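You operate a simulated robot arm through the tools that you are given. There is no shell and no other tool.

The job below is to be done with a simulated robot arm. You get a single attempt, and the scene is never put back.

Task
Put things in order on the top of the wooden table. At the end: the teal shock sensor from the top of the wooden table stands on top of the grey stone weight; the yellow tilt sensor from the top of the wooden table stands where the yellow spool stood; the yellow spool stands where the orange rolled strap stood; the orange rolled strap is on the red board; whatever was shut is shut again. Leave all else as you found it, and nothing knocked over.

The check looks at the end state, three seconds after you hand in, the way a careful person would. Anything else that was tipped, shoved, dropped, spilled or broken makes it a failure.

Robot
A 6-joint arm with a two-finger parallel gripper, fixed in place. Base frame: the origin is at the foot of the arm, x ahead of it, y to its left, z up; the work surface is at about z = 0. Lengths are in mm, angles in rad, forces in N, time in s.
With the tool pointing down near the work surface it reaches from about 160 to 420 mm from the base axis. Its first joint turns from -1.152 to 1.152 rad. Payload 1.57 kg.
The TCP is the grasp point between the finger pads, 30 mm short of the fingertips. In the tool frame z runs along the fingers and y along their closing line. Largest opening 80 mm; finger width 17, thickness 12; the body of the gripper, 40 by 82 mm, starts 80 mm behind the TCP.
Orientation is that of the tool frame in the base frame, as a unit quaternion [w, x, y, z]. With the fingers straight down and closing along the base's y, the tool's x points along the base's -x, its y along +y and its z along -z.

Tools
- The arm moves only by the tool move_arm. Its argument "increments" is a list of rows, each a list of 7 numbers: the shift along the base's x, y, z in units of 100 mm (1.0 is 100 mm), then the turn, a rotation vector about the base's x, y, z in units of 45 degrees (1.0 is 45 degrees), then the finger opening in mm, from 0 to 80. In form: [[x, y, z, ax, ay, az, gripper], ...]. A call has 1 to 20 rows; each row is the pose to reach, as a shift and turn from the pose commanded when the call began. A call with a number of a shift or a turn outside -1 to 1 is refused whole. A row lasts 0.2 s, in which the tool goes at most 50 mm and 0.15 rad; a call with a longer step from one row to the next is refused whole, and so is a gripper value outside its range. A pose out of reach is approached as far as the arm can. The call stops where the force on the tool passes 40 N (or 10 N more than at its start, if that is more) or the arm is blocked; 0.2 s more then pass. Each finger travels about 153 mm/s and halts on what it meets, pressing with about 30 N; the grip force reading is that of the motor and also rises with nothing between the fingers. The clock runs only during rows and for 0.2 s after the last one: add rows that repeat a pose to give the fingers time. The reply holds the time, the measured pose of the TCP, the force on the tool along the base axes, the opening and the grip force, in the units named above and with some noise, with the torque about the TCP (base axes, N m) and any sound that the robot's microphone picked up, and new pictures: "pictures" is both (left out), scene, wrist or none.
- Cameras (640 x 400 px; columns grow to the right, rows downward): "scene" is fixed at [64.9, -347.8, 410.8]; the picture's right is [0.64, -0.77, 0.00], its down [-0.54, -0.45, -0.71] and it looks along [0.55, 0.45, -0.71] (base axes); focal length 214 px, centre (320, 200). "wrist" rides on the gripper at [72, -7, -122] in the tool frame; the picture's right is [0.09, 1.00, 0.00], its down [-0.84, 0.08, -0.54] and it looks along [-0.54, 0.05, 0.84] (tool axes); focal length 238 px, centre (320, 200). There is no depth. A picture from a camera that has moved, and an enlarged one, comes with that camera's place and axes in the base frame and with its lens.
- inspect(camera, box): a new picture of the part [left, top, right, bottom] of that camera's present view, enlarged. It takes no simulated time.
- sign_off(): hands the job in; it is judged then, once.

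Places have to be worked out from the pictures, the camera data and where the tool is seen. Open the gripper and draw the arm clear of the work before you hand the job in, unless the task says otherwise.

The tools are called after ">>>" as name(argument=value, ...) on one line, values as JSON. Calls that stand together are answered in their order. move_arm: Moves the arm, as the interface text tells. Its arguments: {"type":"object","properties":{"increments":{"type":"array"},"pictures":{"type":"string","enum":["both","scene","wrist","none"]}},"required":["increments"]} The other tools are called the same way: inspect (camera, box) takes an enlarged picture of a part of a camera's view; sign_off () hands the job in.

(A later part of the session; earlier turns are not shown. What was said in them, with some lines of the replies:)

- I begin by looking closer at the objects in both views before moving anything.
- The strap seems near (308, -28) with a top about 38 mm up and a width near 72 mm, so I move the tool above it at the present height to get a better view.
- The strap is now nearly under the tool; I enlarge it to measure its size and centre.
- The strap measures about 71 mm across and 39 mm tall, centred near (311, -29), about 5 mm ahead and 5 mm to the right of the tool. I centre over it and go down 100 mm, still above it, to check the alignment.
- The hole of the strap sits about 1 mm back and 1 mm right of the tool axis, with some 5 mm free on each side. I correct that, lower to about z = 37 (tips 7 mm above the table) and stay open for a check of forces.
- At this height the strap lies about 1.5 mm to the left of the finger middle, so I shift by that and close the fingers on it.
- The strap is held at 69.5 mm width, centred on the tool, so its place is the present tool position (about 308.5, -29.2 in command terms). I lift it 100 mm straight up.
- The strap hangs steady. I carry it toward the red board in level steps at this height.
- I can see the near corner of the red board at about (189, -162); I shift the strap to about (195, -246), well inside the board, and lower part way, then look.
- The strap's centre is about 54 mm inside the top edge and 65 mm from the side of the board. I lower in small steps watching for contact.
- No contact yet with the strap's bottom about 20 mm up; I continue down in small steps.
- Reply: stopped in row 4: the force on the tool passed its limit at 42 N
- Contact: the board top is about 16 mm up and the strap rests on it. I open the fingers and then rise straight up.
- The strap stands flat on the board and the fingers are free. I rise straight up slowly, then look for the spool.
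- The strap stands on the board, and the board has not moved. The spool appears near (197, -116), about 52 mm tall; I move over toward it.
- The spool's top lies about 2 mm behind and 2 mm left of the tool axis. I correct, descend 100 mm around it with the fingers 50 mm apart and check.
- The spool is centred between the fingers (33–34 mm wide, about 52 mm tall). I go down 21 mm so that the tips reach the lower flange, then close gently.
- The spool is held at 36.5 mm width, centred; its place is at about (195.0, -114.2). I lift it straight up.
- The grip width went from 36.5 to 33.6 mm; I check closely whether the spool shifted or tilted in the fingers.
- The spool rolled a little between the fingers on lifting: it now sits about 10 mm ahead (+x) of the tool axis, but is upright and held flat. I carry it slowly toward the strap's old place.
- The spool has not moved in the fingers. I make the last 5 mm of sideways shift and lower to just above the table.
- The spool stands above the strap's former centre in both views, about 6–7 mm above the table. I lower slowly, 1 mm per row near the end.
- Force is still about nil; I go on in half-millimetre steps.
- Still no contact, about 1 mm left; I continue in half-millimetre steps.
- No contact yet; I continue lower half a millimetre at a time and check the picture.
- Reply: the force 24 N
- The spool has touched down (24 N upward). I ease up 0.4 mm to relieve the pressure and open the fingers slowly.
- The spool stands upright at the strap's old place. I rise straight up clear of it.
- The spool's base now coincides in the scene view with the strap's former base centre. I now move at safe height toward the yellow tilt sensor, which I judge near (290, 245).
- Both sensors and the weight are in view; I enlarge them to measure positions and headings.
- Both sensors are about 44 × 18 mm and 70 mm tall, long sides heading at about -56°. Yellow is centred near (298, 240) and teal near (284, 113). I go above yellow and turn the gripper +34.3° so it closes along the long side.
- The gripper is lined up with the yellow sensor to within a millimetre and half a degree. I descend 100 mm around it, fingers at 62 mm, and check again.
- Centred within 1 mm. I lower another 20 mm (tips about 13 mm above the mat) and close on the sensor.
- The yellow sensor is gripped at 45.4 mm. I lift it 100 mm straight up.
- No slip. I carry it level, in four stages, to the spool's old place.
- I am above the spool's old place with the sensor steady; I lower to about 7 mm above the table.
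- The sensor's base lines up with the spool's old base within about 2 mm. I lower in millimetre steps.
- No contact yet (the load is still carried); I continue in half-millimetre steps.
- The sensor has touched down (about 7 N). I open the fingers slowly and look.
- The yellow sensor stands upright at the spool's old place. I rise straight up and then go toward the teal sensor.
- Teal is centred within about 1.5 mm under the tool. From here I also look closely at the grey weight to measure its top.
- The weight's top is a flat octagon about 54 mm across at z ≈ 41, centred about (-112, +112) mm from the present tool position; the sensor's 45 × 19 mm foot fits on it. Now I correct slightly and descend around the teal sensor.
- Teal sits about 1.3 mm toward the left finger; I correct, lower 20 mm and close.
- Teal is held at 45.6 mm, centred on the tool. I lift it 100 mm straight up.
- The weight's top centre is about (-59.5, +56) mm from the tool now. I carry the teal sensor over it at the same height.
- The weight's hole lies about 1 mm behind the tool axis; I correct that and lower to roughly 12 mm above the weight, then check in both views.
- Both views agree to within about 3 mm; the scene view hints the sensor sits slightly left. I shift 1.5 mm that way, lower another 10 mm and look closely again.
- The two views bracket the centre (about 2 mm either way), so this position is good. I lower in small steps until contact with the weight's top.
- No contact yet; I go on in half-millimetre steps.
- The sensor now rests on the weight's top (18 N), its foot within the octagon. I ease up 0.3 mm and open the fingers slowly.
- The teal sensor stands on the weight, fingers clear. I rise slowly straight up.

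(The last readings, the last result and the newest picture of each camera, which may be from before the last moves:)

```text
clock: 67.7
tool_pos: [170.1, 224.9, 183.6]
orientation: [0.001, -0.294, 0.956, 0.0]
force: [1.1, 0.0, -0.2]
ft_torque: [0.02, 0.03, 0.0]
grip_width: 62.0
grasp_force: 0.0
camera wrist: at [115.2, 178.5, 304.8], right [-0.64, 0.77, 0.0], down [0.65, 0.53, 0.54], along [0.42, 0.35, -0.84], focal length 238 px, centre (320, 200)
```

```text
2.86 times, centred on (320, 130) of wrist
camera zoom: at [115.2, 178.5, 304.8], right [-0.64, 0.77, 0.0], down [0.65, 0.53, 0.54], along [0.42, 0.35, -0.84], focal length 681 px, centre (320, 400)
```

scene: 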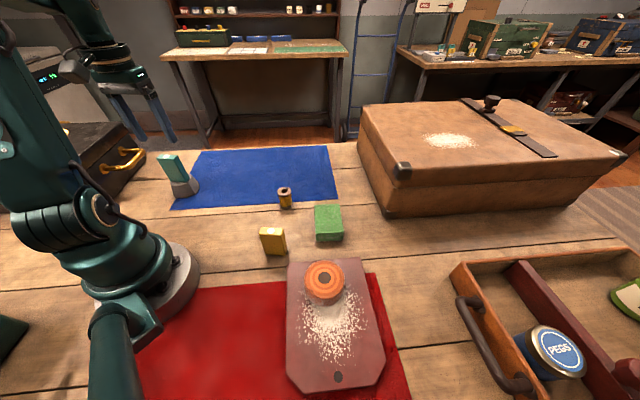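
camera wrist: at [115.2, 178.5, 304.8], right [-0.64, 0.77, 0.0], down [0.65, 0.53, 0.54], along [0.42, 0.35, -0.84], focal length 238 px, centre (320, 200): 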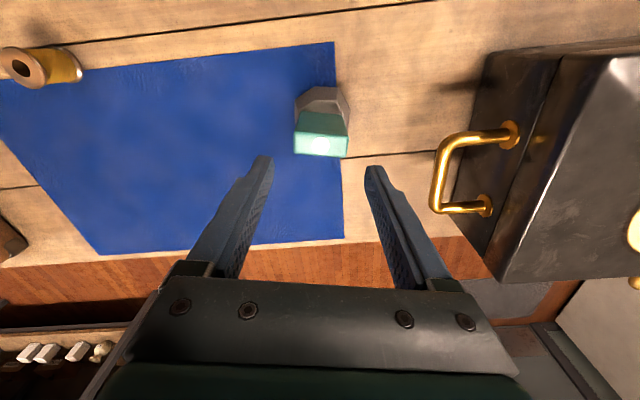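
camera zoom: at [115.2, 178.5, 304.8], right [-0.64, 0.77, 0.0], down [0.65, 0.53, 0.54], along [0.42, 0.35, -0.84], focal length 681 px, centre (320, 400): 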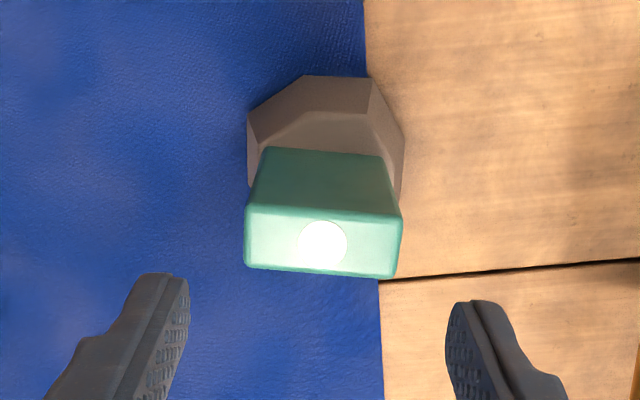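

All four items stand in place and nothing else appears moved. I draw the arm up and away to a free place near its start pose.

>>> move_arm(increments=[[0, 0, 0.25, 0, 0, 0, 62], [0.1, -0.1, 0.45, 0, 0, -0.18, 62], [0.3, -0.35, 0.55, 0, 0, -0.36, 62], [0.55, -0.65, 0.6, 0, 0, -0.54, 62], [0.8, -0.95, 0.6, 0, 0, -0.7, 62], [0.8, -1.0, 0.6, 0, 0, -0.76, 70], [0.8, -1.0, 0.6, 0, 0, -0.76, 80]])

>>> inspect(camera="scene", box=[150, 130, 350, 270])

>>> inspect(camera="scene", box=[240, 230, 440, 400])

```text
clock: 69.2
tool_pos: [251.2, 122.8, 245.2]
orientation: [0.001, 0.001, 1.0, 0.0]
force: [0.0, -0.9, -0.8]
ft_torque: [0.01, 0.0, 0.02]
grip_width: 79.9
grasp_force: 0.0
camera wrist: at [178.4, 117.4, 365.7], right [-0.09, 1.0, 0.0], down [0.84, 0.08, 0.54], along [0.54, 0.05, -0.84], focal length 238 px, centre (320, 200)
```

scene: 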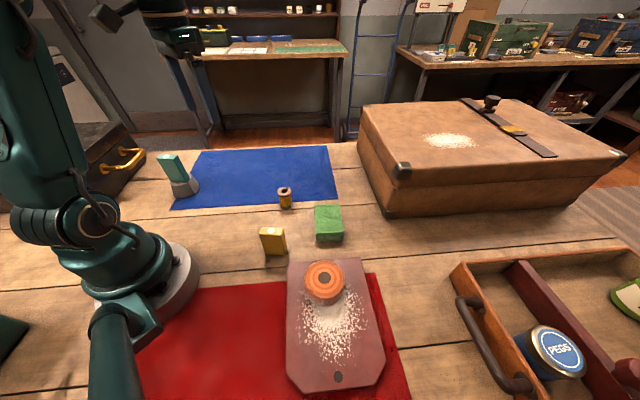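
wrist: 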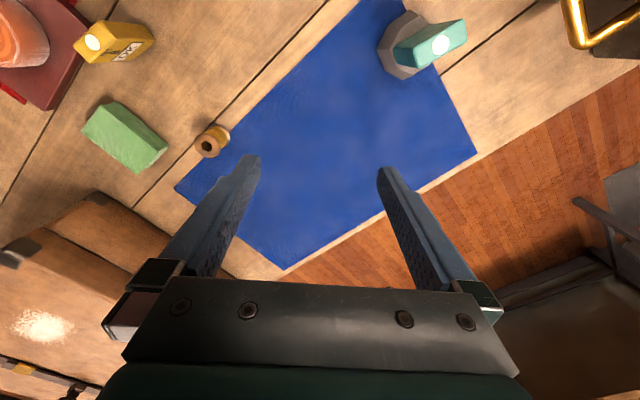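

```text
2.86 times, centred on (250, 200) of scene
camera zoom: at [64.9, -347.8, 410.8], right [0.64, -0.77, 0.0], down [-0.54, -0.45, -0.71], along [0.55, 0.45, -0.71], focal length 613 px, centre (520, 200)
```

zoom: 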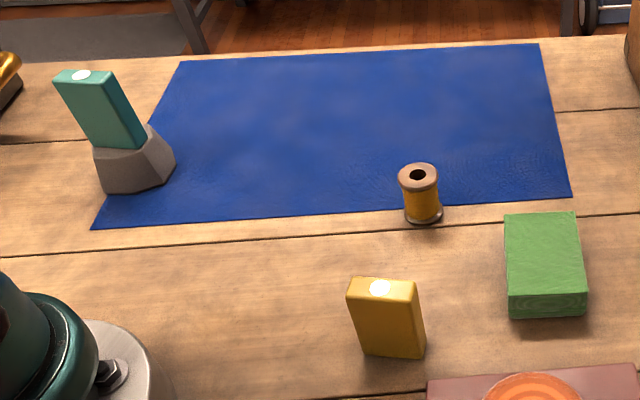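

```text
2.35 times, centred on (340, 315) of scene
camera zoom: at [64.9, -347.8, 410.8], right [0.64, -0.77, 0.0], down [-0.54, -0.45, -0.71], along [0.55, 0.45, -0.71], focal length 505 px, centre (273, -71)
```

zoom: 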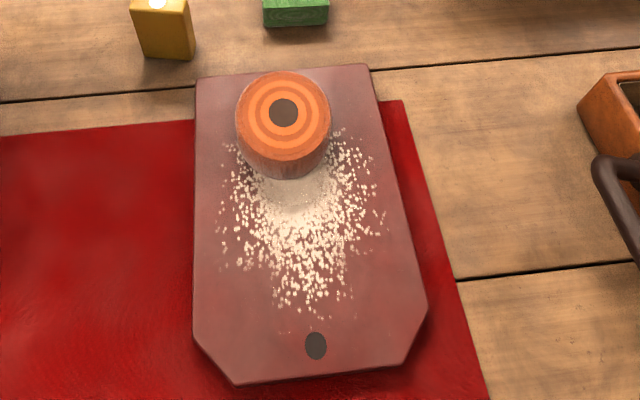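

Everything looks in order; one last close look at the yellow sensor's label and the spool before handing in.

>>> inspect(camera="wrist", box=[60, 0, 240, 170])

>>> inspect(camera="wrist", box=[360, 0, 480, 90])

```text
2.35 times, centred on (150, 85) of wrist
camera zoom: at [178.4, 117.4, 365.7], right [-0.09, 1.0, 0.0], down [0.84, 0.08, 0.54], along [0.54, 0.05, -0.84], focal length 561 px, centre (720, 471)
```

zoom: 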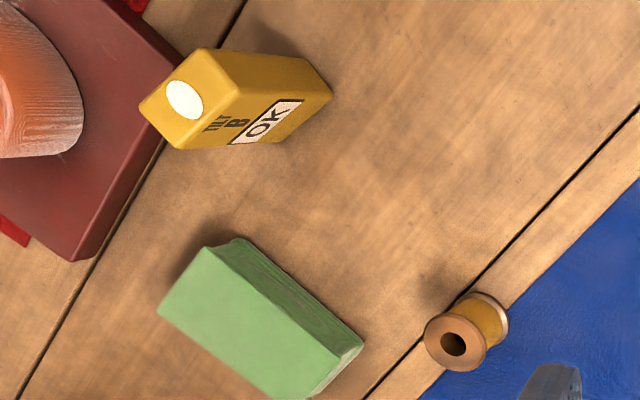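

```text
4.44 times, centred on (420, 45) of wrist
camera zoom: at [178.4, 117.4, 365.7], right [-0.09, 1.0, 0.0], down [0.84, 0.08, 0.54], along [0.54, 0.05, -0.84], focal length 1059 px, centre (-124, 889)
```

zoom: 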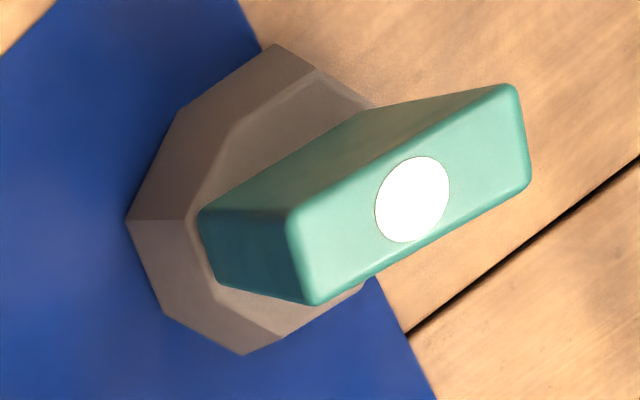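

The yellow sensor is labelled "TILT B" and reads "OK". Teal stands on the weight, the spool is at the strap's old place, and the strap is on the red board. The gripper is open and clear, so I hand in.

>>> sign_off()

```text
The job is handed in.
```

I've handed the job in, and all four items are where you asked. The check's verdict hasn't come back.

- **Teal shock sensor:** it stands upright on top of the grey stone weight. It sits about 2–3 mm off centre, but its whole foot is on the top.
- **Yellow tilt sensor:** it stands upright where the yellow spool was, to within about 2 mm. Its label reads "TILT B" and "OK".
- **Yellow spool:** it stands upright where the orange strap was, and its base lines up with the strap's old spot. It rolled a few millimetres between the fingers when I lifted it, and I allowed for that when placing it.
- **Orange rolled strap:** it rests flat on the red board, near the far edge. It partly covers the white speckled patch on the board. The arm pushed down with about 42 N as the strap touched the board, but the board didn't move.

I didn't open anything, so nothing needed shutting again. In the last pictures nothing is knocked over, and nothing else looks moved. The gripper is open and the arm is clear of the table.
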